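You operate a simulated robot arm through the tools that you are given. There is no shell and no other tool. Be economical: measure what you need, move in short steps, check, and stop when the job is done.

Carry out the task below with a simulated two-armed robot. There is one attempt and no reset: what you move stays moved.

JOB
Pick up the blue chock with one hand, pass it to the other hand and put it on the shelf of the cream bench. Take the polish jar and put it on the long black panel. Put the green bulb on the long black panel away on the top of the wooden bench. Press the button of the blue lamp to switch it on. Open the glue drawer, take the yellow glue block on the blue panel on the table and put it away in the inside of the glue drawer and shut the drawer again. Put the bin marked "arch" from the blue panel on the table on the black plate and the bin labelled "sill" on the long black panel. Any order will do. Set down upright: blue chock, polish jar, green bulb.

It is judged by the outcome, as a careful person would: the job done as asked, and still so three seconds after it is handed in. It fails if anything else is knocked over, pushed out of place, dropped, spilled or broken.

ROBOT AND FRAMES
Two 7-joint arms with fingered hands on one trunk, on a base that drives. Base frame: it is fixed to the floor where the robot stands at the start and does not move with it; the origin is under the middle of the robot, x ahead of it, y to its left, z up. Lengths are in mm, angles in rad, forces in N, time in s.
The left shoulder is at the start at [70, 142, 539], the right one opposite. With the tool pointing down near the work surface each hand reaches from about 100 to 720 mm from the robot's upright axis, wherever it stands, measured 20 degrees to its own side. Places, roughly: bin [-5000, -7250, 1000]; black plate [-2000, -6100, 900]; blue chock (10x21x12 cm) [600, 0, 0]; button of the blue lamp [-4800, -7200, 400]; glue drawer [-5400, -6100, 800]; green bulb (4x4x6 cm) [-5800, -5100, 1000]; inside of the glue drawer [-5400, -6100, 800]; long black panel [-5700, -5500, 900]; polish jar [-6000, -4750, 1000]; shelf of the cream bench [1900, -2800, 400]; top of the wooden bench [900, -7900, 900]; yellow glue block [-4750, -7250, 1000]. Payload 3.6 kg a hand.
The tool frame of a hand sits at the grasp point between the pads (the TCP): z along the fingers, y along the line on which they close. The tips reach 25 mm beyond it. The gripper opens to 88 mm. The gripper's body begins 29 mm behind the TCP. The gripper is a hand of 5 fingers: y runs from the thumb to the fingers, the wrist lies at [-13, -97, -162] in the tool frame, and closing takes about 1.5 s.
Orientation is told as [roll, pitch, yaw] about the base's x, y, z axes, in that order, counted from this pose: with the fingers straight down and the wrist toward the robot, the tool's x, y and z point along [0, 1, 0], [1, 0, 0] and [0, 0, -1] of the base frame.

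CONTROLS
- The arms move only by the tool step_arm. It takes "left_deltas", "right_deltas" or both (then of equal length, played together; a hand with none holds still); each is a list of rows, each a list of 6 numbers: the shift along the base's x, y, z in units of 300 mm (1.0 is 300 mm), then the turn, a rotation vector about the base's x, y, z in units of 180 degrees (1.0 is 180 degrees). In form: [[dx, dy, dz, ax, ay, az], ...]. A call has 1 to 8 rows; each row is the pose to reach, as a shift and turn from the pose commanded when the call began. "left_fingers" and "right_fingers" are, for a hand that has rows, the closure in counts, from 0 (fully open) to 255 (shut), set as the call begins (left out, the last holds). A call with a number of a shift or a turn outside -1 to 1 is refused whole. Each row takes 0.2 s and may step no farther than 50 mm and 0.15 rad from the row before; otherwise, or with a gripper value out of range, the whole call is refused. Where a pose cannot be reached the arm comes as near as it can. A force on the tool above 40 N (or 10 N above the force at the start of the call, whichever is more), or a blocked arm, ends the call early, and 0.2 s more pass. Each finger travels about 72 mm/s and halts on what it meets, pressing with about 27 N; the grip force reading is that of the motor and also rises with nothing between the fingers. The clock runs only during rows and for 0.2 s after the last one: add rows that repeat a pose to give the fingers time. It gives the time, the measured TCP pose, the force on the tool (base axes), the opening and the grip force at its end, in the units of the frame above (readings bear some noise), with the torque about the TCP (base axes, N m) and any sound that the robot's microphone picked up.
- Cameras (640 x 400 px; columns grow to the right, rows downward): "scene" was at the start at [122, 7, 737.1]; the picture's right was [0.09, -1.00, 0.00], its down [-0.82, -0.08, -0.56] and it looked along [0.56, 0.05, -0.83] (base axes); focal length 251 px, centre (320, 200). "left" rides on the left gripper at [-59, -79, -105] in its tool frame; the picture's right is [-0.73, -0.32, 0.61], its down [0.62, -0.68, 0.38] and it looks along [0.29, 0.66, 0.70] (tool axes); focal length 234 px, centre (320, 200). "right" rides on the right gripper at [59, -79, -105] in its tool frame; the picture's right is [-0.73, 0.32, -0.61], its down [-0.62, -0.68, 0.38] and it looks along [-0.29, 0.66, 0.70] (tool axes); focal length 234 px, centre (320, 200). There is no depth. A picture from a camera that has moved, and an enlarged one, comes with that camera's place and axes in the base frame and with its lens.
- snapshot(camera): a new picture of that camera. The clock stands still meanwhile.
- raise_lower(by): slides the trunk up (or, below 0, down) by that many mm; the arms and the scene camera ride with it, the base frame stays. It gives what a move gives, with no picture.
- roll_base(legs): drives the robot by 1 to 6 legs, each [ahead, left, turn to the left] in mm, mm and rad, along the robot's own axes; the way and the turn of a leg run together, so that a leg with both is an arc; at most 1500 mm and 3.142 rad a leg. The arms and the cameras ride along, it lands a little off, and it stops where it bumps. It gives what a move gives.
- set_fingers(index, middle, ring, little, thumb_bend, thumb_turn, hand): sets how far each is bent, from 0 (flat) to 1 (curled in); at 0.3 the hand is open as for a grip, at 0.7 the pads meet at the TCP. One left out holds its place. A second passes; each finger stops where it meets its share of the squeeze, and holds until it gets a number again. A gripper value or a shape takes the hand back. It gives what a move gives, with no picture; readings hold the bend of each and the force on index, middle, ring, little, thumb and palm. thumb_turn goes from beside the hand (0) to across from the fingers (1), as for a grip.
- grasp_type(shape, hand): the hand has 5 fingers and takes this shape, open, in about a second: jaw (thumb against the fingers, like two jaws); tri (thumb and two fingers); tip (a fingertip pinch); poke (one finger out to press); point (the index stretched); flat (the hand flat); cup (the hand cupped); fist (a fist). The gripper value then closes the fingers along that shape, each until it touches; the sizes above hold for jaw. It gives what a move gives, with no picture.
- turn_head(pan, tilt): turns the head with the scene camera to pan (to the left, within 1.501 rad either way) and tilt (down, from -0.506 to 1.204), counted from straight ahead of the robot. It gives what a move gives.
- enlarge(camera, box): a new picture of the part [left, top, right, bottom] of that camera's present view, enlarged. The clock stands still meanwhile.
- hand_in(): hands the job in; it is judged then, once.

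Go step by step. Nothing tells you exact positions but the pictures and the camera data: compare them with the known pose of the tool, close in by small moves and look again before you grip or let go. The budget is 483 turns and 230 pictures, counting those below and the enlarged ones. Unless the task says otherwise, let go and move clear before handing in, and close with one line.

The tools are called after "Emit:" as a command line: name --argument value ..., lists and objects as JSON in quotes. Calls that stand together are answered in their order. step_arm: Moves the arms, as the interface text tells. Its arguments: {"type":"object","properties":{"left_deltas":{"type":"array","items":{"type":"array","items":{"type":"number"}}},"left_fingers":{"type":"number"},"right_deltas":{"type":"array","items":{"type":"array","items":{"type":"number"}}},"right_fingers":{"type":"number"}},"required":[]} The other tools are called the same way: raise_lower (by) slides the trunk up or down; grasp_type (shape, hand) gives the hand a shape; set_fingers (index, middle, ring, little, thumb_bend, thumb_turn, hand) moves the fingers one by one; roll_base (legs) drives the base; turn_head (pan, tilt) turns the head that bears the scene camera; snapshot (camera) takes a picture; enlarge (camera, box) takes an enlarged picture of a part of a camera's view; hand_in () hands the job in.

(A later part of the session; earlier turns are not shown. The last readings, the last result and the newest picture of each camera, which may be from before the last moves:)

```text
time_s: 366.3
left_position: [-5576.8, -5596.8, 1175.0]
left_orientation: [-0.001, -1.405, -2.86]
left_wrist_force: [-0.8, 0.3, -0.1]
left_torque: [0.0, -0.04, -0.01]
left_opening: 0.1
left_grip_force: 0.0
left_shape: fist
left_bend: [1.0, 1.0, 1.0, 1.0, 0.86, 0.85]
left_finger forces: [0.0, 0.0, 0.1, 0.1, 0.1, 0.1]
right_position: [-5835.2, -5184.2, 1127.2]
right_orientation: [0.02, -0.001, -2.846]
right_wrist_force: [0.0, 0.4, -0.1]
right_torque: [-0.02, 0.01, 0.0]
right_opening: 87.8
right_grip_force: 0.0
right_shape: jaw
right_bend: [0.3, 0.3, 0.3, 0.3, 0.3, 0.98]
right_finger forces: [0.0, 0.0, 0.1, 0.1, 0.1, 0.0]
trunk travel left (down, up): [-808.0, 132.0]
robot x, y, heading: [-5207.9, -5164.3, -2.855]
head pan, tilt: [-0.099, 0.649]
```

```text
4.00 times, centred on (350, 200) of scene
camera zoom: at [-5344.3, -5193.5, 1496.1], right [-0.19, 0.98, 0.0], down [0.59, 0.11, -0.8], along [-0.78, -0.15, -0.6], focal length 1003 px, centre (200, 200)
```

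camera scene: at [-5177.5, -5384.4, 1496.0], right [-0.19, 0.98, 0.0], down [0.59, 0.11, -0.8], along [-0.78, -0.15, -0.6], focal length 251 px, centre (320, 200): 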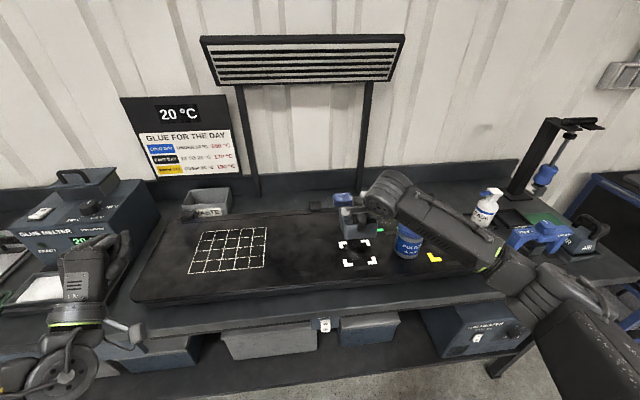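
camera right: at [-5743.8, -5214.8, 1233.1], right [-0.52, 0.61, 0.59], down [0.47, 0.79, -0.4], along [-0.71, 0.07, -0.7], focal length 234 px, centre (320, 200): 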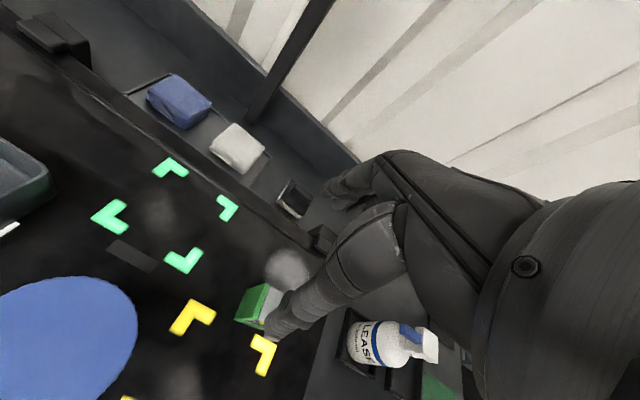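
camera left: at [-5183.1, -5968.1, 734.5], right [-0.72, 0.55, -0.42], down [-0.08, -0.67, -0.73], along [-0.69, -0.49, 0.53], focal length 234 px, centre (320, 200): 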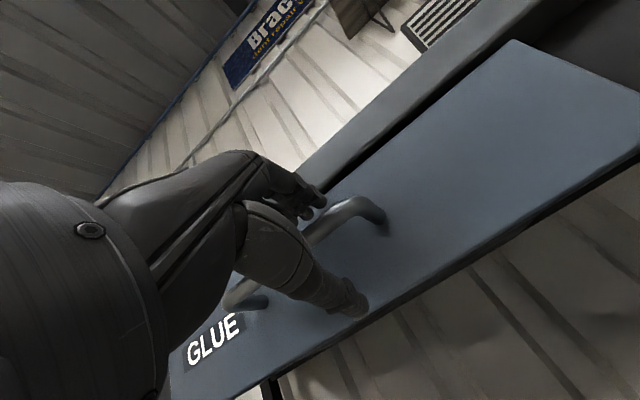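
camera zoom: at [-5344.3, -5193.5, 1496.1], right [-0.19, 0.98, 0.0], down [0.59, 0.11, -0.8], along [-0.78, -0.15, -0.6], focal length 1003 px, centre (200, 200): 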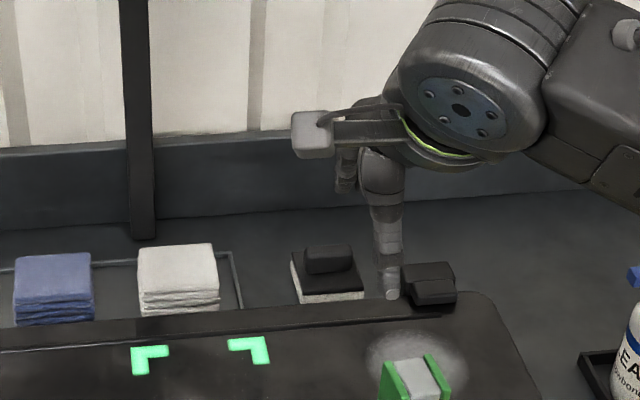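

The bulb stands nearly square to me at about (-5820,-5145), top near 1005. I move over it and descend.

Emit:
step_arm --right_deltas '[[0.05, 0.13, 0, 0, 0, 0.02], [0.05, 0.13, -0.12, 0, 0, 0.04], [0.05, 0.13, -0.2, 0, 0, 0.04]]'

Emit:
snapshot --camera "right"

```text
time_s: 367.1
left_position: [-5579.0, -5600.2, 1173.4]
left_orientation: [-0.007, -1.401, -2.85]
left_wrist_force: [0.5, -0.5, -0.2]
left_torque: [0.01, -0.01, -0.03]
left_opening: 0.0
left_grip_force: 0.0
left_shape: fist
left_bend: [1.0, 1.0, 1.0, 1.0, 0.86, 0.85]
left_finger forces: [0.0, 0.0, 0.0, 0.0, 0.1, 0.1]
right_position: [-5822.3, -5148.7, 1064.9]
right_orientation: [0.018, 0.003, -2.72]
right_wrist_force: [-0.1, -0.3, 0.3]
right_torque: [0.01, -0.01, 0.01]
right_opening: 87.9
right_grip_force: 0.1
right_shape: jaw
right_bend: [0.3, 0.3, 0.3, 0.3, 0.3, 0.98]
right_finger forces: [0.1, 0.0, 0.1, 0.0, 0.1, 0.1]
trunk travel left (down, up): [-808.0, 132.0]
robot x, y, heading: [-5214.5, -5162.2, -2.846]
head pan, tilt: [-0.099, 0.649]
```

```text
58 pictures are left
camera right: at [-5727.5, -5167.6, 1172.3], right [-0.6, 0.54, 0.59], down [0.37, 0.84, -0.39], along [-0.71, -0.02, -0.7], focal length 234 px, centre (320, 200)
```

right: 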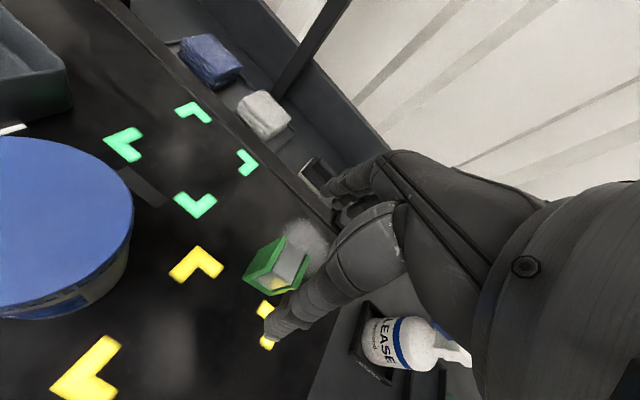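

The bulb is directly under the grasp point. I lower and grip.

Emit:
step_arm --right_deltas '[[-0.005, 0.008, -0.12, 0, 0, 0], [-0.005, 0.008, -0.22, 0, 0, 0], [-0.005, 0.008, -0.27, 0, 0, 0]]'

Emit:
step_arm --right_deltas '[[0, 0, 0, 0, 0, 0], [0, 0, 0, 0, 0, 0], [0, 0, 0, 0, 0, 0], [0, 0, 0, 0, 0, 0], [0, 0, 0, 0, 0, 0], [0, 0, 0, 0, 0, 0], [0, 0, 0, 0, 0, 0], [0, 0, 0, 0, 0, 0]]' --right_fingers 255

Emit:
step_arm --right_deltas '[[0, 0, 0.05, 0, 0, 0], [0, 0, 0.15, 0, 0, 0], [0, 0, 0.3, 0, 0, 0], [0, 0, 0.4, 0, 0, 0]]'

Emit:
snapshot --camera "right"

```text
time_s: 367.9
left_position: [-5577.0, -5598.3, 1174.7]
left_orientation: [-0.004, -1.402, -2.855]
left_wrist_force: [0.1, 0.0, -0.2]
left_torque: [0.02, 0.0, -0.02]
left_opening: 0.1
left_grip_force: 0.1
left_shape: fist
left_bend: [1.0, 1.0, 1.0, 1.0, 0.86, 0.85]
left_finger forces: [0.1, 0.0, 0.0, 0.1, 0.0, 0.0]
right_position: [-5821.5, -5142.9, 985.8]
right_orientation: [0.017, -0.001, -2.723]
right_wrist_force: [0.0, -0.7, -0.6]
right_torque: [-0.02, -0.03, 0.01]
right_opening: 87.8
right_grip_force: 0.1
right_shape: jaw
right_bend: [0.3, 0.3, 0.3, 0.3, 0.3, 0.98]
right_finger forces: [0.0, 0.1, 0.0, 0.1, 0.1, 0.2]
trunk travel left (down, up): [-808.0, 132.0]
robot x, y, heading: [-5213.8, -5167.8, -2.849]
head pan, tilt: [-0.099, 0.649]
```

```text
time_s: 369.7
left_position: [-5576.3, -5598.8, 1174.3]
left_orientation: [-0.004, -1.405, -2.852]
left_wrist_force: [-0.2, -0.2, -0.5]
left_torque: [0.01, 0.01, -0.04]
left_opening: 0.0
left_grip_force: 0.1
left_shape: fist
left_bend: [1.0, 1.0, 1.0, 1.0, 0.86, 0.85]
left_finger forces: [0.1, 0.0, 0.1, 0.0, 0.0, 0.1]
right_position: [-5821.2, -5143.6, 985.9]
right_orientation: [0.018, 0.0, -2.72]
right_wrist_force: [0.2, -0.7, 1.0]
right_torque: [0.01, 0.07, -0.01]
right_opening: 28.3
right_grip_force: 27.5
right_shape: jaw
right_bend: [0.74, 0.53, 0.54, 0.59, 0.75, 0.97]
right_finger forces: [13.1, 8.2, 3.2, 0.6, 24.7, 0.0]
trunk travel left (down, up): [-808.0, 132.0]
robot x, y, heading: [-5213.0, -5161.3, -2.853]
head pan, tilt: [-0.099, 0.649]
```

```text
time_s: 370.7
left_position: [-5577.8, -5597.1, 1173.8]
left_orientation: [-0.005, -1.404, -2.854]
left_wrist_force: [-0.1, 0.6, 0.0]
left_torque: [0.0, -0.02, -0.03]
left_opening: 0.0
left_grip_force: 0.1
left_shape: fist
left_bend: [1.0, 1.0, 1.0, 1.0, 0.86, 0.85]
left_finger forces: [0.1, 0.0, 0.1, 0.0, 0.0, 0.0]
right_position: [-5822.5, -5142.1, 1105.6]
right_orientation: [0.018, -0.002, -2.722]
right_wrist_force: [-1.0, 0.1, -1.0]
right_torque: [0.02, 0.01, 0.02]
right_opening: 25.7
right_grip_force: 26.8
right_shape: jaw
right_bend: [0.74, 0.52, 0.55, 0.59, 0.77, 0.96]
right_finger forces: [9.7, 12.6, 4.8, 0.8, 22.9, 0.0]
trunk travel left (down, up): [-808.0, 132.0]
robot x, y, heading: [-5212.1, -5167.2, -2.847]
head pan, tilt: [-0.099, 0.649]
```

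```text
57 pictures are left
camera right: at [-5727.3, -5161.5, 1212.2], right [-0.6, 0.54, 0.59], down [0.37, 0.84, -0.39], along [-0.71, -0.01, -0.7], focal length 234 px, centre (320, 200)
```

right: 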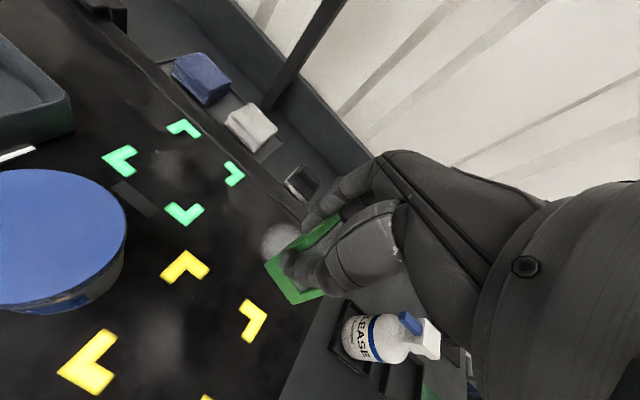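

The bulb is gripped. I carry it back across the floor toward the wooden bench, driving in reverse along the known clear path.

Emit:
roll_base --legs '[[-400, 0, 0], [-508, 1142, 0], [-508, 1142, 0], [-748, 285, 0], [-748, 240, 0]]'

Emit:
turn_head --pan 1.45 --tilt 0.4

Emit:
snapshot --camera "scene"

```text
time_s: 392.6
left_position: [-2010.4, -7468.3, 1175.1]
left_orientation: [-0.003, -1.403, -2.848]
left_wrist_force: [-0.2, 0.6, -0.2]
left_torque: [0.02, -0.02, 0.02]
left_opening: 0.0
left_grip_force: 0.0
left_shape: fist
left_bend: [1.0, 1.0, 1.0, 1.0, 0.86, 0.85]
left_finger forces: [0.0, 0.0, 0.0, 0.0, 0.0, 0.0]
right_position: [-2257.6, -7014.2, 1105.6]
right_orientation: [0.018, 0.0, -2.715]
right_wrist_force: [0.4, -0.5, 0.6]
right_torque: [0.06, 0.03, 0.0]
right_opening: 25.6
right_grip_force: 26.9
right_shape: jaw
right_bend: [0.74, 0.52, 0.55, 0.59, 0.77, 0.96]
right_finger forces: [9.5, 12.6, 4.8, 0.8, 22.9, 0.0]
trunk travel left (down, up): [-808.0, 132.0]
robot x, y, heading: [-1645.3, -7034.1, -2.844]
head pan, tilt: [-0.099, 0.649]
```

```text
time_s: 394.3
left_position: [-2008.5, -7468.9, 1173.3]
left_orientation: [-0.005, -1.403, -2.846]
left_wrist_force: [-0.2, 0.5, -0.3]
left_torque: [-0.03, 0.01, 0.01]
left_opening: 0.2
left_grip_force: 0.1
left_shape: fist
left_bend: [1.0, 1.0, 1.0, 1.0, 0.86, 0.85]
left_finger forces: [0.0, 0.0, 0.0, 0.0, 0.0, 0.0]
right_position: [-2257.7, -7014.3, 1105.6]
right_orientation: [0.018, 0.001, -2.714]
right_wrist_force: [-0.2, -0.4, -1.4]
right_torque: [0.01, -0.02, 0.0]
right_opening: 25.7
right_grip_force: 27.3
right_shape: jaw
right_bend: [0.74, 0.52, 0.55, 0.59, 0.77, 0.96]
right_finger forces: [9.6, 12.7, 4.8, 0.8, 22.9, 0.1]
trunk travel left (down, up): [-808.0, 132.0]
robot x, y, heading: [-1649.9, -7029.2, -2.841]
head pan, tilt: [1.45, 0.4]
```

```text
56 pictures are left
camera scene: at [-1678.9, -7137.7, 1518.4], right [-0.98, -0.18, 0.0], down [-0.07, 0.38, -0.92], along [0.16, -0.91, -0.39], focal length 251 px, centre (320, 200)
```

scene: 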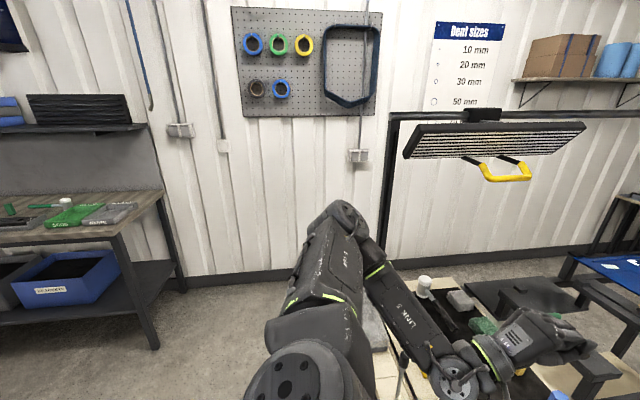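

The way is clear and the wooden bench is ahead on that side. I continue and turn to face it.

Emit:
roll_base --legs '[[-944, 249, 0], [-944, 249, 0], [0, 0, 1.59]]'

Emit:
turn_head --pan 0.0 --tilt 0.55

Emit:
snapshot --camera "scene"

```text
time_s: 407.9
left_position: [755.7, -7305.6, 1174.6]
left_orientation: [-0.007, -1.403, -1.238]
left_wrist_force: [-0.5, -0.2, 0.3]
left_torque: [0.0, -0.02, -0.01]
left_opening: 0.0
left_grip_force: 0.0
left_shape: fist
left_bend: [1.0, 1.0, 1.0, 1.0, 0.86, 0.85]
left_finger forces: [0.1, 0.0, 0.1, 0.1, 0.1, 0.0]
right_position: [310.5, -7571.1, 1104.9]
right_orientation: [0.016, 0.0, -1.104]
right_wrist_force: [-0.3, -0.6, -0.7]
right_torque: [0.01, 0.0, -0.02]
right_opening: 25.5
right_grip_force: 27.3
right_shape: jaw
right_bend: [0.74, 0.52, 0.55, 0.6, 0.77, 0.96]
right_finger forces: [9.7, 12.7, 4.6, 0.0, 22.0, 0.0]
trunk travel left (down, up): [-808.0, 132.0]
robot x, y, heading: [306.8, -6965.4, -1.23]
head pan, tilt: [1.45, 0.4]
```

```text
time_s: 409.5
left_position: [755.5, -7305.7, 1174.4]
left_orientation: [-0.005, -1.404, -1.235]
left_wrist_force: [-0.2, -0.9, -0.2]
left_torque: [-0.02, 0.01, 0.03]
left_opening: 0.0
left_grip_force: 0.1
left_shape: fist
left_bend: [1.0, 1.0, 1.0, 1.0, 0.86, 0.85]
left_finger forces: [0.1, 0.1, 0.0, 0.0, 0.0, 0.0]
right_position: [312.5, -7571.9, 1106.0]
right_orientation: [0.018, -0.001, -1.103]
right_wrist_force: [0.2, -1.0, -0.2]
right_torque: [0.01, 0.0, 0.0]
right_opening: 25.5
right_grip_force: 27.1
right_shape: jaw
right_bend: [0.74, 0.52, 0.55, 0.6, 0.77, 0.96]
right_finger forces: [9.6, 12.7, 4.7, 0.1, 22.1, 0.1]
trunk travel left (down, up): [-808.0, 132.0]
robot x, y, heading: [303.4, -6959.8, -1.232]
head pan, tilt: [0.0, 0.55]
```

```text
55 pictures are left
camera scene: at [352.8, -7093.8, 1504.7], right [-0.94, -0.33, 0.0], down [-0.17, 0.49, -0.85], along [0.28, -0.8, -0.52], focal length 251 px, centre (320, 200)
```

scene: 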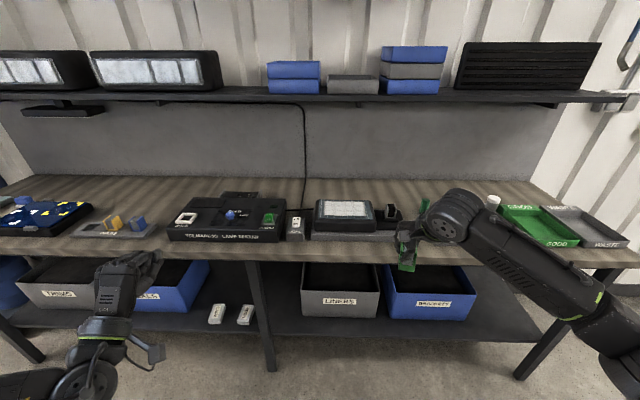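

The bench top has a free wooden area between the centre device and the green tray. I enlarge it.

Emit:
enlarge --camera "scene" --box '[290, 170, 530, 320]'

```text
2.67 times, centred on (410, 245) of scene
camera zoom: at [352.8, -7093.8, 1504.7], right [-0.94, -0.33, 0.0], down [-0.17, 0.49, -0.85], along [0.28, -0.8, -0.52], focal length 668 px, centre (80, 80)
```

zoom: 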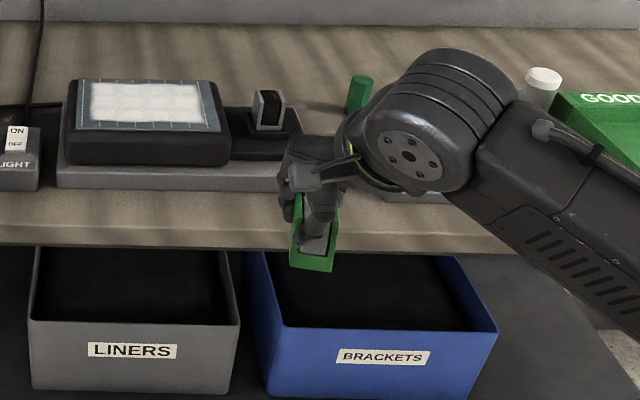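

My arm hides part of the bench. I shift the hand left to see the free area.

Emit:
step_arm --right_deltas '[[0.1, 0.12, 0.03, 0, 0, 0], [0.15, 0.24, 0.06, 0, 0, 0], [0.2, 0.36, 0.06, 0, 0, 0], [0.25, 0.48, 0.06, 0, 0, 0]]'

Emit:
enlarge --camera "scene" --box '[290, 150, 610, 350]'

```text
time_s: 410.5
left_position: [758.0, -7305.0, 1174.1]
left_orientation: [-0.012, -1.403, -1.226]
left_wrist_force: [0.8, 0.7, -0.2]
left_torque: [-0.01, -0.02, -0.03]
left_opening: 0.0
left_grip_force: 0.0
left_shape: fist
left_bend: [1.0, 1.0, 1.0, 1.0, 0.86, 0.85]
left_finger forces: [0.0, 0.0, 0.1, 0.0, 0.0, 0.0]
right_position: [388.8, -7425.1, 1121.9]
right_orientation: [0.016, -0.001, -1.106]
right_wrist_force: [-0.1, 0.7, 0.1]
right_torque: [0.0, 0.02, -0.02]
right_opening: 25.6
right_grip_force: 26.8
right_shape: jaw
right_bend: [0.74, 0.52, 0.55, 0.6, 0.77, 0.96]
right_finger forces: [9.3, 12.7, 4.7, 0.1, 22.2, 0.0]
trunk travel left (down, up): [-808.0, 132.0]
robot x, y, heading: [306.0, -6964.1, -1.228]
head pan, tilt: [0.0, 0.55]
```

```text
2.00 times, centred on (450, 250) of scene
camera zoom: at [354.5, -7092.5, 1504.7], right [-0.94, -0.33, 0.0], down [-0.17, 0.49, -0.85], along [0.28, -0.8, -0.52], focal length 501 px, centre (60, 100)
```

zoom: 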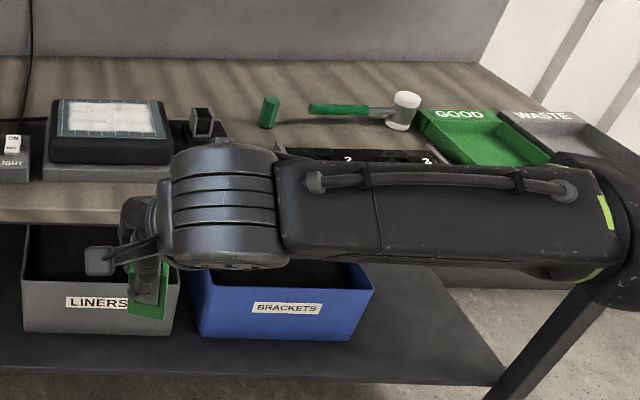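

The wooden strip in front of the centre device is free and about 100 mm deep. I'll set the bulb there: I strafe left, move in and bring the hand over it.

Emit:
roll_base --legs '[[0, 96, 0], [200, 0, 0]]'

Emit:
step_arm --right_deltas '[[-0.05, -0.12, 0, 0, 0, 0], [-0.1, -0.25, 0, 0, 0, 0], [-0.15, -0.38, 0, 0, 0, 0], [-0.217, -0.51, -0.03, 0, 0, 0]]'

Emit:
snapshot --camera "scene"

Emit:
snapshot --camera "right"

```text
time_s: 412.8
left_position: [910.4, -7461.8, 1175.2]
left_orientation: [-0.004, -1.405, -1.238]
left_wrist_force: [0.2, 0.2, 0.7]
left_torque: [0.0, -0.02, -0.05]
left_opening: 0.1
left_grip_force: 0.0
left_shape: fist
left_bend: [1.0, 1.0, 1.0, 1.0, 0.86, 0.85]
left_finger forces: [0.0, 0.0, 0.0, 0.0, 0.0, 0.0]
right_position: [544.4, -7582.9, 1122.8]
right_orientation: [0.019, -0.002, -1.105]
right_wrist_force: [-0.5, 0.4, 0.4]
right_torque: [-0.01, -0.01, -0.01]
right_opening: 25.4
right_grip_force: 27.3
right_shape: jaw
right_bend: [0.74, 0.52, 0.55, 0.6, 0.77, 0.96]
right_finger forces: [9.5, 12.8, 4.7, 0.0, 22.2, 0.0]
trunk travel left (down, up): [-808.0, 132.0]
robot x, y, heading: [460.0, -7118.2, -1.235]
head pan, tilt: [0.0, 0.55]
```

```text
time_s: 413.8
left_position: [911.6, -7463.8, 1175.1]
left_orientation: [0.002, -1.404, -1.246]
left_wrist_force: [0.4, -0.2, 0.3]
left_torque: [-0.01, 0.0, 0.05]
left_opening: 0.1
left_grip_force: 0.1
left_shape: fist
left_bend: [1.0, 1.0, 1.0, 1.0, 0.86, 0.85]
left_finger forces: [0.0, 0.0, 0.1, 0.1, 0.1, 0.1]
right_position: [479.0, -7739.0, 1113.1]
right_orientation: [0.018, 0.0, -1.106]
right_wrist_force: [0.4, -0.6, 0.3]
right_torque: [-0.01, 0.0, -0.01]
right_opening: 25.4
right_grip_force: 26.5
right_shape: jaw
right_bend: [0.74, 0.52, 0.55, 0.6, 0.77, 0.96]
right_finger forces: [9.4, 12.8, 4.8, 0.1, 22.1, 0.0]
trunk travel left (down, up): [-808.0, 132.0]
robot x, y, heading: [465.0, -7118.9, -1.232]
head pan, tilt: [0.0, 0.55]
```

```text
52 pictures are left
camera scene: at [508.6, -7251.8, 1504.7], right [-0.94, -0.33, 0.0], down [-0.17, 0.49, -0.85], along [0.28, -0.8, -0.52], focal length 251 px, centre (320, 200)
```

scene: 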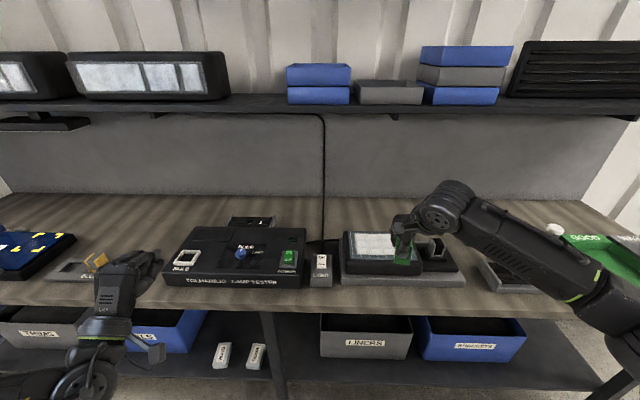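

```text
51 pictures are left
camera right: at [493.6, -7642.4, 1219.7], right [-0.51, -0.62, 0.59], down [-0.86, 0.33, -0.39], along [0.05, -0.71, -0.7], focal length 234 px, centre (320, 200)
```

right: 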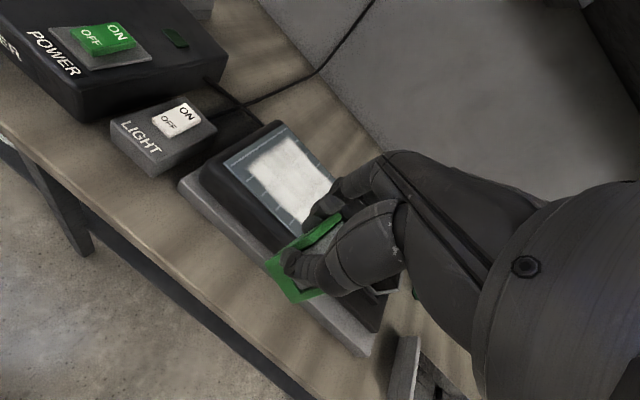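

The bench top is about z=886 and the free strip's middle is 13 mm further in. I adjust and lower.

Emit:
step_arm --right_deltas '[[0.013, -0.041, -0.12, 0, 0, 0], [0.013, -0.041, -0.26, 0, 0, 0], [0.013, -0.041, -0.4, 0, 0, 0], [0.013, -0.041, -0.54, 0, 0, 0]]'

Emit:
snapshot --camera "right"

Emit:
enlarge --camera "scene" --box '[310, 210, 502, 330]'

```text
time_s: 414.8
left_position: [911.5, -7458.1, 1176.4]
left_orientation: [-0.011, -1.406, -1.234]
left_wrist_force: [0.5, -0.8, 0.5]
left_torque: [-0.02, -0.01, 0.02]
left_opening: 0.0
left_grip_force: 0.0
left_shape: fist
left_bend: [1.0, 1.0, 1.0, 1.0, 0.86, 0.85]
left_finger forces: [0.1, 0.0, 0.1, 0.0, 0.1, 0.1]
right_position: [485.0, -7746.3, 953.7]
right_orientation: [0.018, -0.007, -1.105]
right_wrist_force: [-0.8, 3.6, 12.4]
right_torque: [-0.1, 0.04, -0.02]
right_opening: 25.4
right_grip_force: 27.0
right_shape: jaw
right_bend: [0.75, 0.53, 0.57, 0.6, 0.77, 0.96]
right_finger forces: [10.3, 15.6, 4.4, 0.0, 25.7, 0.0]
trunk travel left (down, up): [-808.0, 132.0]
robot x, y, heading: [463.7, -7113.8, -1.24]
head pan, tilt: [0.0, 0.55]
```

```text
50 pictures are left
camera right: at [499.0, -7649.6, 1059.6], right [-0.51, -0.62, 0.6], down [-0.86, 0.33, -0.4], along [0.05, -0.72, -0.7], focal length 234 px, centre (320, 200)
```

right: 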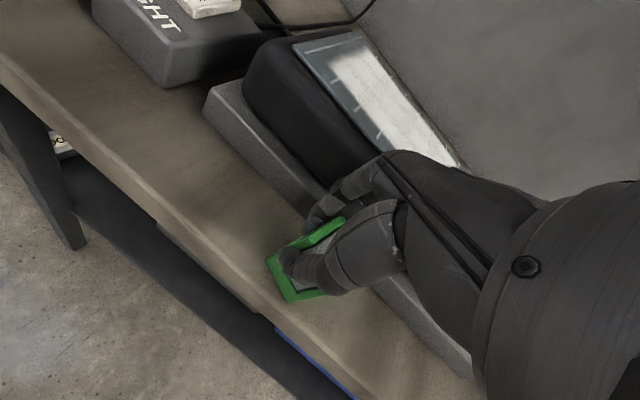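

```text
3.33 times, centred on (406, 270) of scene
camera zoom: at [509.1, -7245.5, 1505.6], right [-0.94, -0.33, 0.0], down [-0.17, 0.49, -0.85], along [0.28, -0.81, -0.52], focal length 836 px, centre (33, -33)
```

zoom: 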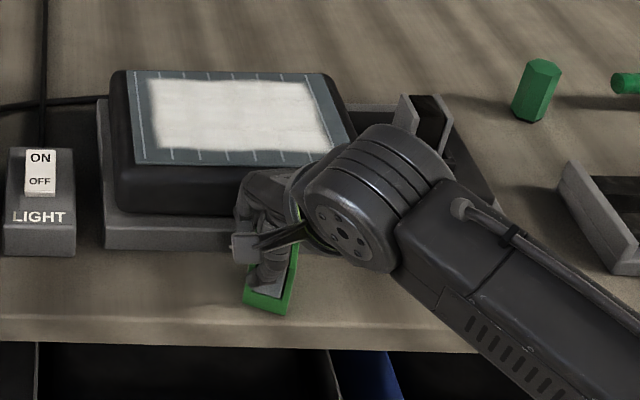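

The bulb's base is on the wood, about 23 mm inside the edge and upright. I open only the thumb first so the fingers don't push the device.

Emit:
step_arm --right_deltas '[[0, 0, -0.002, 0, 0, 0]]'

Emit:
set_fingers --hand "right" --thumb_bend 0.5

Emit:
snapshot --camera "right"

```text
time_s: 415.2
left_position: [912.8, -7459.2, 1176.3]
left_orientation: [-0.013, -1.407, -1.23]
left_wrist_force: [0.8, 0.8, -0.9]
left_torque: [-0.05, -0.01, -0.01]
left_opening: 0.1
left_grip_force: 0.0
left_shape: fist
left_bend: [1.0, 1.0, 1.0, 1.0, 0.86, 0.85]
left_finger forces: [0.0, 0.1, 0.0, 0.0, 0.1, 0.0]
right_position: [485.3, -7746.9, 952.8]
right_orientation: [0.016, -0.004, -1.105]
right_wrist_force: [0.3, 6.2, 17.5]
right_torque: [-0.1, -0.03, 0.01]
right_opening: 26.2
right_grip_force: 27.2
right_shape: jaw
right_bend: [0.75, 0.53, 0.57, 0.6, 0.77, 0.96]
right_finger forces: [10.8, 15.3, 4.4, 0.1, 26.8, 0.0]
trunk travel left (down, up): [-808.0, 132.0]
robot x, y, heading: [465.0, -7119.2, -1.234]
head pan, tilt: [0.0, 0.55]
```

```text
time_s: 416.2
left_position: [912.6, -7462.0, 1175.0]
left_orientation: [-0.007, -1.403, -1.236]
left_wrist_force: [-0.6, -0.1, -0.6]
left_torque: [0.01, -0.03, -0.01]
left_opening: 0.0
left_grip_force: 0.0
left_shape: fist
left_bend: [1.0, 1.0, 1.0, 1.0, 0.86, 0.85]
left_finger forces: [0.1, 0.0, 0.0, 0.0, 0.1, 0.0]
right_position: [485.1, -7749.3, 949.9]
right_orientation: [0.017, 0.0, -1.105]
right_wrist_force: [0.4, -0.2, 0.7]
right_torque: [-0.05, -0.03, 0.02]
right_opening: 18.3
right_grip_force: 6.1
right_shape: fingers
right_bend: [0.76, 0.59, 0.6, 0.6, 0.47, 1.0]
right_finger forces: [2.1, 4.3, 0.7, 0.1, 4.3, 0.0]
trunk travel left (down, up): [-808.0, 132.0]
robot x, y, heading: [462.6, -7118.6, -1.233]
head pan, tilt: [0.0, 0.55]
```

```text
48 pictures are left
camera right: at [499.1, -7652.7, 1056.1], right [-0.51, -0.62, 0.59], down [-0.86, 0.33, -0.39], along [0.05, -0.71, -0.7], focal length 234 px, centre (320, 200)
```

right: 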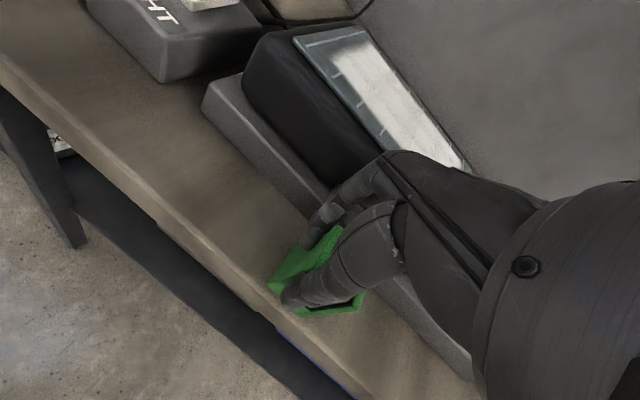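

The fingers followed the thumb and pushed the bulb. I re-grip it at once with the thumb.

Emit:
step_arm --right_deltas '[[0, 0, 0, 0, 0, 0], [0, 0, 0, 0, 0, 0], [0, 0, 0, 0, 0, 0], [0, 0, 0, 0, 0, 0], [0, 0, 0, 0, 0, 0], [0, 0, 0, 0, 0, 0], [0, 0, 0, 0, 0, 0]]' --right_fingers 255

Emit:
step_arm --right_deltas '[[0, 0, 0.05, 0, 0, 0], [0, 0, 0.12, 0, 0, 0], [0, 0, 0.2, 0, 0, 0]]'

Emit:
snapshot --camera "right"

Emit:
enlarge --camera "scene" --box '[310, 210, 502, 330]'

```text
time_s: 417.8
left_position: [911.7, -7462.9, 1174.1]
left_orientation: [-0.01, -1.404, -1.237]
left_wrist_force: [-0.6, 0.5, -0.2]
left_torque: [-0.01, -0.01, 0.0]
left_opening: 0.1
left_grip_force: 0.1
left_shape: fist
left_bend: [1.0, 1.0, 1.0, 1.0, 0.86, 0.85]
left_finger forces: [0.0, 0.1, 0.0, 0.0, 0.0, 0.0]
right_position: [484.3, -7747.6, 950.4]
right_orientation: [0.017, 0.0, -1.104]
right_wrist_force: [1.6, -1.3, 5.4]
right_torque: [-0.15, 0.0, 0.07]
right_opening: 18.8
right_grip_force: 27.1
right_shape: jaw
right_bend: [0.7, 0.68, 0.7, 0.7, 0.66, 0.97]
right_finger forces: [10.8, 15.6, 3.8, 0.8, 25.2, 0.0]
trunk travel left (down, up): [-808.0, 132.0]
robot x, y, heading: [463.1, -7116.6, -1.234]
head pan, tilt: [0.0, 0.55]
```

```text
time_s: 418.6
left_position: [912.1, -7463.1, 1174.4]
left_orientation: [-0.006, -1.403, -1.238]
left_wrist_force: [-0.1, -0.4, -0.1]
left_torque: [0.0, 0.02, -0.02]
left_opening: 0.2
left_grip_force: 0.1
left_shape: fist
left_bend: [1.0, 1.0, 1.0, 1.0, 0.86, 0.85]
left_finger forces: [0.0, 0.0, 0.0, 0.0, 0.0, 0.0]
right_position: [485.6, -7753.0, 1009.5]
right_orientation: [0.017, 0.0, -1.107]
right_wrist_force: [-0.1, 0.9, 0.2]
right_torque: [0.03, -0.04, 0.0]
right_opening: 17.7
right_grip_force: 26.8
right_shape: jaw
right_bend: [0.7, 0.69, 0.7, 0.7, 0.67, 0.97]
right_finger forces: [11.1, 14.9, 4.1, 0.5, 24.4, 0.0]
trunk travel left (down, up): [-808.0, 132.0]
robot x, y, heading: [459.1, -7121.8, -1.233]
head pan, tilt: [0.0, 0.55]
```

```text
47 pictures are left
camera right: at [499.5, -7655.2, 1116.5], right [-0.51, -0.62, 0.59], down [-0.86, 0.33, -0.39], along [0.05, -0.71, -0.7], focal length 234 px, centre (320, 200)
```

right: 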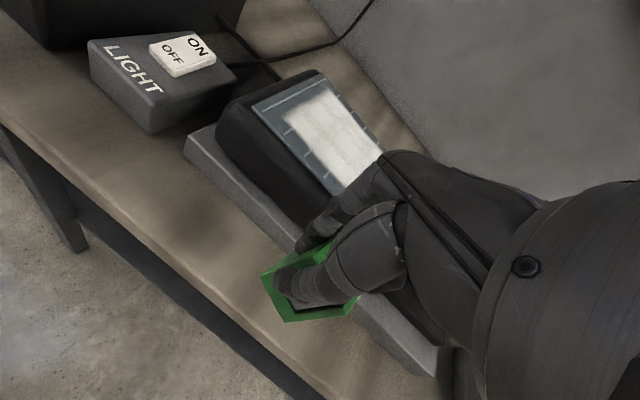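

```text
3.33 times, centred on (406, 270) of scene
camera zoom: at [510.1, -7250.8, 1504.7], right [-0.94, -0.33, 0.0], down [-0.17, 0.49, -0.85], along [0.28, -0.8, -0.52], focal length 836 px, centre (33, -33)
```

zoom: 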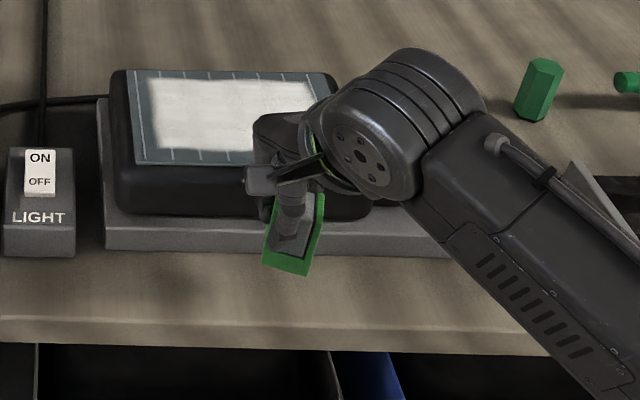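

The bulb is held nearly vertical again. I set it down once more and this time release all fingers slightly and together.

Emit:
step_arm --right_deltas '[[0, 0.005, -0.1, 0, 0, 0], [0, 0.01, -0.17, 0, 0, 0], [0, 0.01, -0.185, 0, 0, 0]]'

Emit:
step_arm --right_deltas '[[0, 0, -0.008, 0, 0, 0], [0, 0, -0.016, 0, 0, 0]]'

Emit:
enlarge --camera "scene" --box '[310, 210, 502, 330]'

```text
time_s: 419.4
left_position: [912.9, -7462.4, 1173.9]
left_orientation: [-0.006, -1.405, -1.238]
left_wrist_force: [0.2, 0.4, -0.4]
left_torque: [0.01, -0.01, 0.02]
left_opening: 0.0
left_grip_force: 0.0
left_shape: fist
left_bend: [1.0, 1.0, 1.0, 1.0, 0.86, 0.85]
left_finger forces: [0.1, 0.0, 0.0, 0.0, 0.1, 0.0]
right_position: [485.0, -7746.3, 955.5]
right_orientation: [0.018, 0.0, -1.105]
right_wrist_force: [0.1, 0.1, 0.7]
right_torque: [0.01, -0.01, 0.0]
right_opening: 17.2
right_grip_force: 27.1
right_shape: jaw
right_bend: [0.7, 0.69, 0.7, 0.7, 0.67, 0.96]
right_finger forces: [10.9, 14.7, 4.0, 0.5, 24.4, 0.1]
trunk travel left (down, up): [-808.0, 132.0]
robot x, y, heading: [461.9, -7118.0, -1.238]
head pan, tilt: [0.0, 0.55]
```

```text
time_s: 420.0
left_position: [912.9, -7462.6, 1174.6]
left_orientation: [-0.009, -1.404, -1.236]
left_wrist_force: [-0.1, 0.2, 0.7]
left_torque: [0.02, -0.01, 0.04]
left_opening: 0.1
left_grip_force: 0.3
left_shape: fist
left_bend: [1.0, 1.0, 1.0, 1.0, 0.86, 0.85]
left_finger forces: [0.1, 0.0, 0.0, 0.0, 0.0, 0.0]
right_position: [484.9, -7746.4, 950.9]
right_orientation: [0.016, -0.001, -1.105]
right_wrist_force: [0.5, -0.1, 3.7]
right_torque: [-0.07, 0.05, -0.02]
right_opening: 17.5
right_grip_force: 26.5
right_shape: jaw
right_bend: [0.7, 0.69, 0.7, 0.7, 0.67, 0.96]
right_finger forces: [12.1, 15.1, 4.4, 0.4, 24.6, 0.1]
trunk travel left (down, up): [-808.0, 132.0]
robot x, y, heading: [463.3, -7117.8, -1.238]
head pan, tilt: [0.0, 0.55]
```

```text
3.33 times, centred on (406, 270) of scene
camera zoom: at [510.5, -7249.9, 1504.9], right [-0.94, -0.33, 0.0], down [-0.17, 0.49, -0.85], along [0.28, -0.81, -0.52], focal length 836 px, centre (33, -33)
```

zoom: 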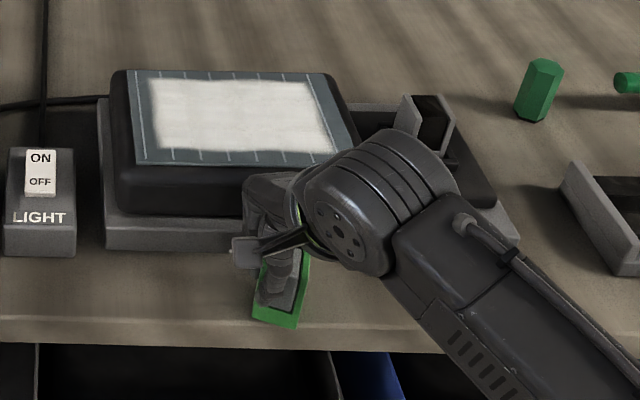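

The bulb is yawed with a corner near the edge. I lift slightly, turn it square, move it 12 mm deeper and set it down again.

Emit:
step_arm --right_deltas '[[0, 0, 0.07, 0, 0, 0], [0.006, -0.018, 0.07, 0, 0, 0.04], [0.012, -0.036, 0.07, 0, 0, 0.08], [0.013, -0.038, 0.07, 0, 0, 0.12], [0.013, -0.038, 0.03, 0, 0, 0.12], [0.013, -0.038, 0.008, 0, 0, 0.12]]'

Emit:
enlarge --camera "scene" --box '[350, 230, 446, 320]'

Emit:
snapshot --camera "right"

```text
time_s: 421.4
left_position: [912.0, -7460.9, 1175.6]
left_orientation: [-0.008, -1.406, -1.235]
left_wrist_force: [-0.7, 1.2, 0.8]
left_torque: [0.01, -0.03, -0.02]
left_opening: 0.0
left_grip_force: 0.0
left_shape: fist
left_bend: [1.0, 1.0, 1.0, 1.0, 0.86, 0.85]
left_finger forces: [0.0, 0.0, 0.1, 0.1, 0.1, 0.0]
right_position: [487.3, -7756.5, 955.2]
right_orientation: [0.014, -0.002, -0.727]
right_wrist_force: [-2.1, 5.4, 4.0]
right_torque: [-0.27, -0.04, -0.06]
right_opening: 16.6
right_grip_force: 27.0
right_shape: jaw
right_bend: [0.7, 0.7, 0.7, 0.7, 0.68, 0.95]
right_finger forces: [14.4, 15.7, 12.6, 0.0, 24.8, 0.1]
trunk travel left (down, up): [-808.0, 132.0]
robot x, y, heading: [463.6, -7117.7, -1.236]
head pan, tilt: [0.0, 0.55]
```

```text
4.44 times, centred on (398, 275) of scene
camera zoom: at [509.6, -7248.7, 1505.0], right [-0.94, -0.33, 0.0], down [-0.17, 0.49, -0.85], along [0.28, -0.81, -0.52], focal length 1114 px, centre (-27, -133)
```

zoom: 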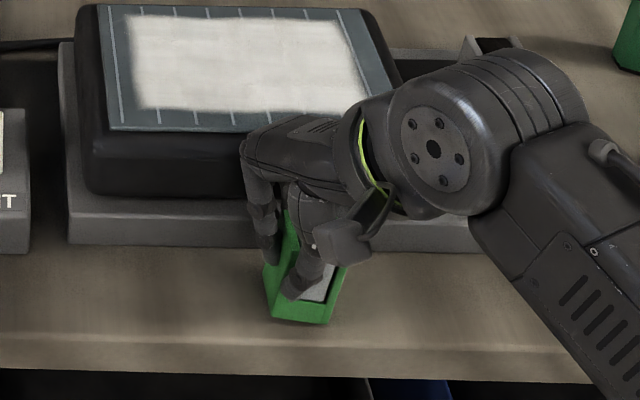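

```text
43 pictures are left
camera right: at [465.2, -7661.1, 1060.8], right [-0.25, -0.76, 0.6], down [-0.92, -0.01, -0.4], along [0.31, -0.65, -0.7], focal length 234 px, centre (320, 200)
```

right: 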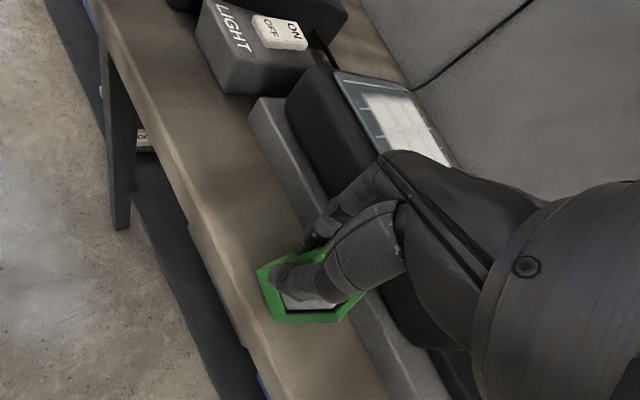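

The bulb is square and well inside the edge, but a finger touches the device. I back off 4 mm, lower to contact and release gently.

Emit:
step_arm --right_deltas '[[-0.004, 0.014, 0.0, 0, 0, 0], [-0.004, 0.014, -0.012, 0, 0, 0]]'

Emit:
set_fingers --hand "right" --index 0.62 --middle 0.62 --ring 0.62 --little 0.62 --thumb_bend 0.58 --thumb_turn 1

Emit:
enlarge --camera "scene" --box '[350, 230, 446, 320]'

```text
time_s: 422.0
left_position: [912.5, -7461.7, 1175.4]
left_orientation: [-0.012, -1.406, -1.231]
left_wrist_force: [0.0, 0.3, -0.3]
left_torque: [-0.02, 0.0, -0.01]
left_opening: 0.1
left_grip_force: 0.1
left_shape: fist
left_bend: [1.0, 1.0, 1.0, 1.0, 0.86, 0.85]
left_finger forces: [0.0, 0.0, 0.0, 0.0, 0.0, 0.1]
right_position: [486.9, -7754.3, 951.4]
right_orientation: [0.015, -0.003, -0.726]
right_wrist_force: [2.1, 0.4, 6.0]
right_torque: [-0.14, 0.07, 0.02]
right_opening: 16.6
right_grip_force: 26.8
right_shape: jaw
right_bend: [0.7, 0.7, 0.7, 0.7, 0.68, 0.95]
right_finger forces: [15.6, 16.8, 6.9, 0.0, 24.4, 0.0]
trunk travel left (down, up): [-808.0, 132.0]
robot x, y, heading: [464.6, -7119.4, -1.234]
head pan, tilt: [0.0, 0.55]
```

```text
time_s: 423.0
left_position: [910.1, -7460.9, 1177.0]
left_orientation: [-0.002, -1.406, -1.244]
left_wrist_force: [0.2, 0.1, 0.4]
left_torque: [0.02, -0.01, 0.0]
left_opening: 0.1
left_grip_force: 0.1
left_shape: fist
left_bend: [1.0, 1.0, 1.0, 1.0, 0.86, 0.85]
left_finger forces: [0.0, 0.1, 0.1, 0.0, 0.0, 0.0]
right_position: [483.7, -7752.7, 951.7]
right_orientation: [0.018, 0.0, -0.729]
right_wrist_force: [-8.8, 16.2, -3.9]
right_torque: [-0.02, -0.15, -0.39]
right_opening: 25.9
right_grip_force: 13.4
right_shape: fingers
right_bend: [0.62, 0.6, 0.67, 0.62, 0.53, 0.99]
right_finger forces: [0.1, 1.6, 15.6, 6.0, 5.0, 0.0]
trunk travel left (down, up): [-808.0, 132.0]
robot x, y, heading: [457.4, -7119.2, -1.234]
head pan, tilt: [0.0, 0.55]
```

```text
4.44 times, centred on (398, 275) of scene
camera zoom: at [507.6, -7247.1, 1505.0], right [-0.94, -0.33, 0.0], down [-0.17, 0.49, -0.85], along [0.28, -0.81, -0.52], focal length 1114 px, centre (-27, -133)
```

zoom: 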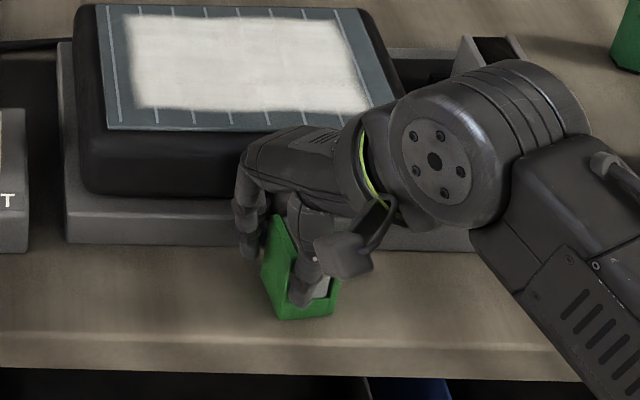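

The ring finger presses on the device, so I curl ring and little away and open index, middle and thumb slightly more.

Emit:
set_fingers --hand "right" --ring 0.8 --little 0.8 --index 0.6 --middle 0.6 --thumb_bend 0.48

Emit:
snapshot --camera "right"

```text
time_s: 424.0
left_position: [913.3, -7462.3, 1175.8]
left_orientation: [-0.006, -1.405, -1.235]
left_wrist_force: [-0.3, 0.0, -0.2]
left_torque: [0.01, 0.04, 0.01]
left_opening: 0.2
left_grip_force: 0.0
left_shape: fist
left_bend: [1.0, 1.0, 1.0, 1.0, 0.86, 0.85]
left_finger forces: [0.0, 0.0, 0.0, 0.0, 0.1, 0.0]
right_position: [485.9, -7754.3, 950.2]
right_orientation: [0.016, -0.004, -0.73]
right_wrist_force: [-1.7, 6.3, 1.9]
right_torque: [-0.16, -0.05, 0.02]
right_opening: 40.0
right_grip_force: 14.9
right_shape: fingers
right_bend: [0.6, 0.61, 0.73, 0.79, 0.44, 0.96]
right_finger forces: [0.0, 2.8, 11.6, 3.3, 11.6, 0.0]
trunk travel left (down, up): [-808.0, 132.0]
robot x, y, heading: [463.2, -7121.4, -1.236]
head pan, tilt: [0.0, 0.55]
```

```text
41 pictures are left
camera right: at [463.9, -7657.7, 1057.1], right [-0.25, -0.76, 0.6], down [-0.92, -0.01, -0.4], along [0.31, -0.65, -0.7], focal length 234 px, centre (320, 200)
```

right: 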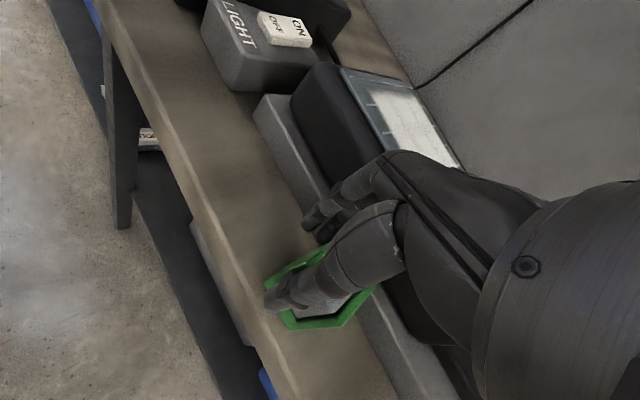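

The ring finger is wedged between bulb and device. I set it to a neutral bend so nothing presses.

Emit:
set_fingers --hand "right" --ring 0.69 --little 0.72 --index 0.6 --middle 0.59 --thumb_bend 0.42

Emit:
enlarge --camera "scene" --box '[350, 230, 446, 320]'

```text
time_s: 425.0
left_position: [911.6, -7461.1, 1175.9]
left_orientation: [-0.009, -1.406, -1.235]
left_wrist_force: [-0.5, -0.1, -0.3]
left_torque: [-0.01, -0.03, -0.01]
left_opening: 0.0
left_grip_force: 0.2
left_shape: fist
left_bend: [1.0, 1.0, 1.0, 1.0, 0.86, 0.85]
left_finger forces: [0.0, 0.1, 0.0, 0.0, 0.0, 0.1]
right_position: [485.9, -7751.9, 950.8]
right_orientation: [0.016, -0.002, -0.729]
right_wrist_force: [-2.8, 8.7, 1.0]
right_torque: [-0.11, -0.02, -0.02]
right_opening: 39.7
right_grip_force: 4.2
right_shape: fingers
right_bend: [0.6, 0.61, 0.7, 0.72, 0.41, 0.99]
right_finger forces: [0.0, 3.1, 4.5, 0.6, 0.6, 0.1]
trunk travel left (down, up): [-808.0, 132.0]
robot x, y, heading: [462.7, -7117.2, -1.235]
head pan, tilt: [0.0, 0.55]
```

```text
4.44 times, centred on (398, 275) of scene
camera zoom: at [509.3, -7248.5, 1504.9], right [-0.94, -0.33, 0.0], down [-0.17, 0.49, -0.85], along [0.28, -0.81, -0.52], focal length 1114 px, centre (-27, -133)
```

zoom: 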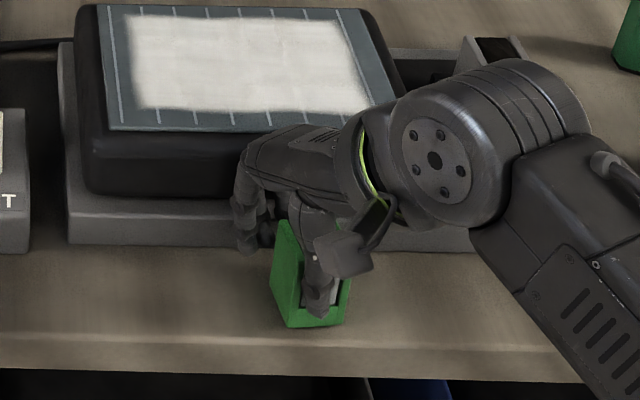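

The bulb stands upright and the thumb is free. I lift the hand straight up.

Emit:
step_arm --right_deltas '[[0, 0, 0.03, 0, 0, 0], [0, 0, 0.08, 0, 0, 0], [0, 0, 0.16, 0, 0, 0], [0, 0, 0.28, 0, 0, 0], [0, 0, 0.4, 0, 0, 0]]'

Emit:
enlarge --camera "scene" --box '[330, 210, 490, 320]'

```text
time_s: 426.2
left_position: [912.8, -7463.3, 1174.3]
left_orientation: [-0.008, -1.404, -1.235]
left_wrist_force: [0.4, -0.4, 0.2]
left_torque: [0.05, 0.0, 0.01]
left_opening: 0.0
left_grip_force: 0.0
left_shape: fist
left_bend: [1.0, 1.0, 1.0, 1.0, 0.86, 0.85]
left_finger forces: [0.0, 0.0, 0.0, 0.0, 0.1, 0.0]
right_position: [487.0, -7755.7, 1070.8]
right_orientation: [0.018, 0.0, -0.728]
right_wrist_force: [-0.2, -0.5, 0.8]
right_torque: [0.0, 0.0, 0.01]
right_opening: 39.2
right_grip_force: 0.1
right_shape: fingers
right_bend: [0.6, 0.59, 0.69, 0.72, 0.42, 1.0]
right_finger forces: [0.0, 0.1, 0.0, 0.0, 0.0, 0.1]
trunk travel left (down, up): [-808.0, 132.0]
robot x, y, heading: [463.6, -7118.3, -1.234]
head pan, tilt: [0.0, 0.55]
```

```text
3.64 times, centred on (410, 265) of scene
camera zoom: at [510.5, -7250.8, 1504.7], right [-0.94, -0.33, 0.0], down [-0.17, 0.49, -0.85], along [0.28, -0.8, -0.52], focal length 912 px, centre (-7, -36)
```

zoom: 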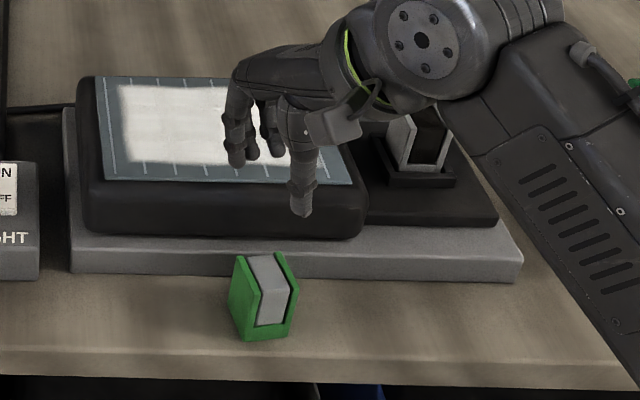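

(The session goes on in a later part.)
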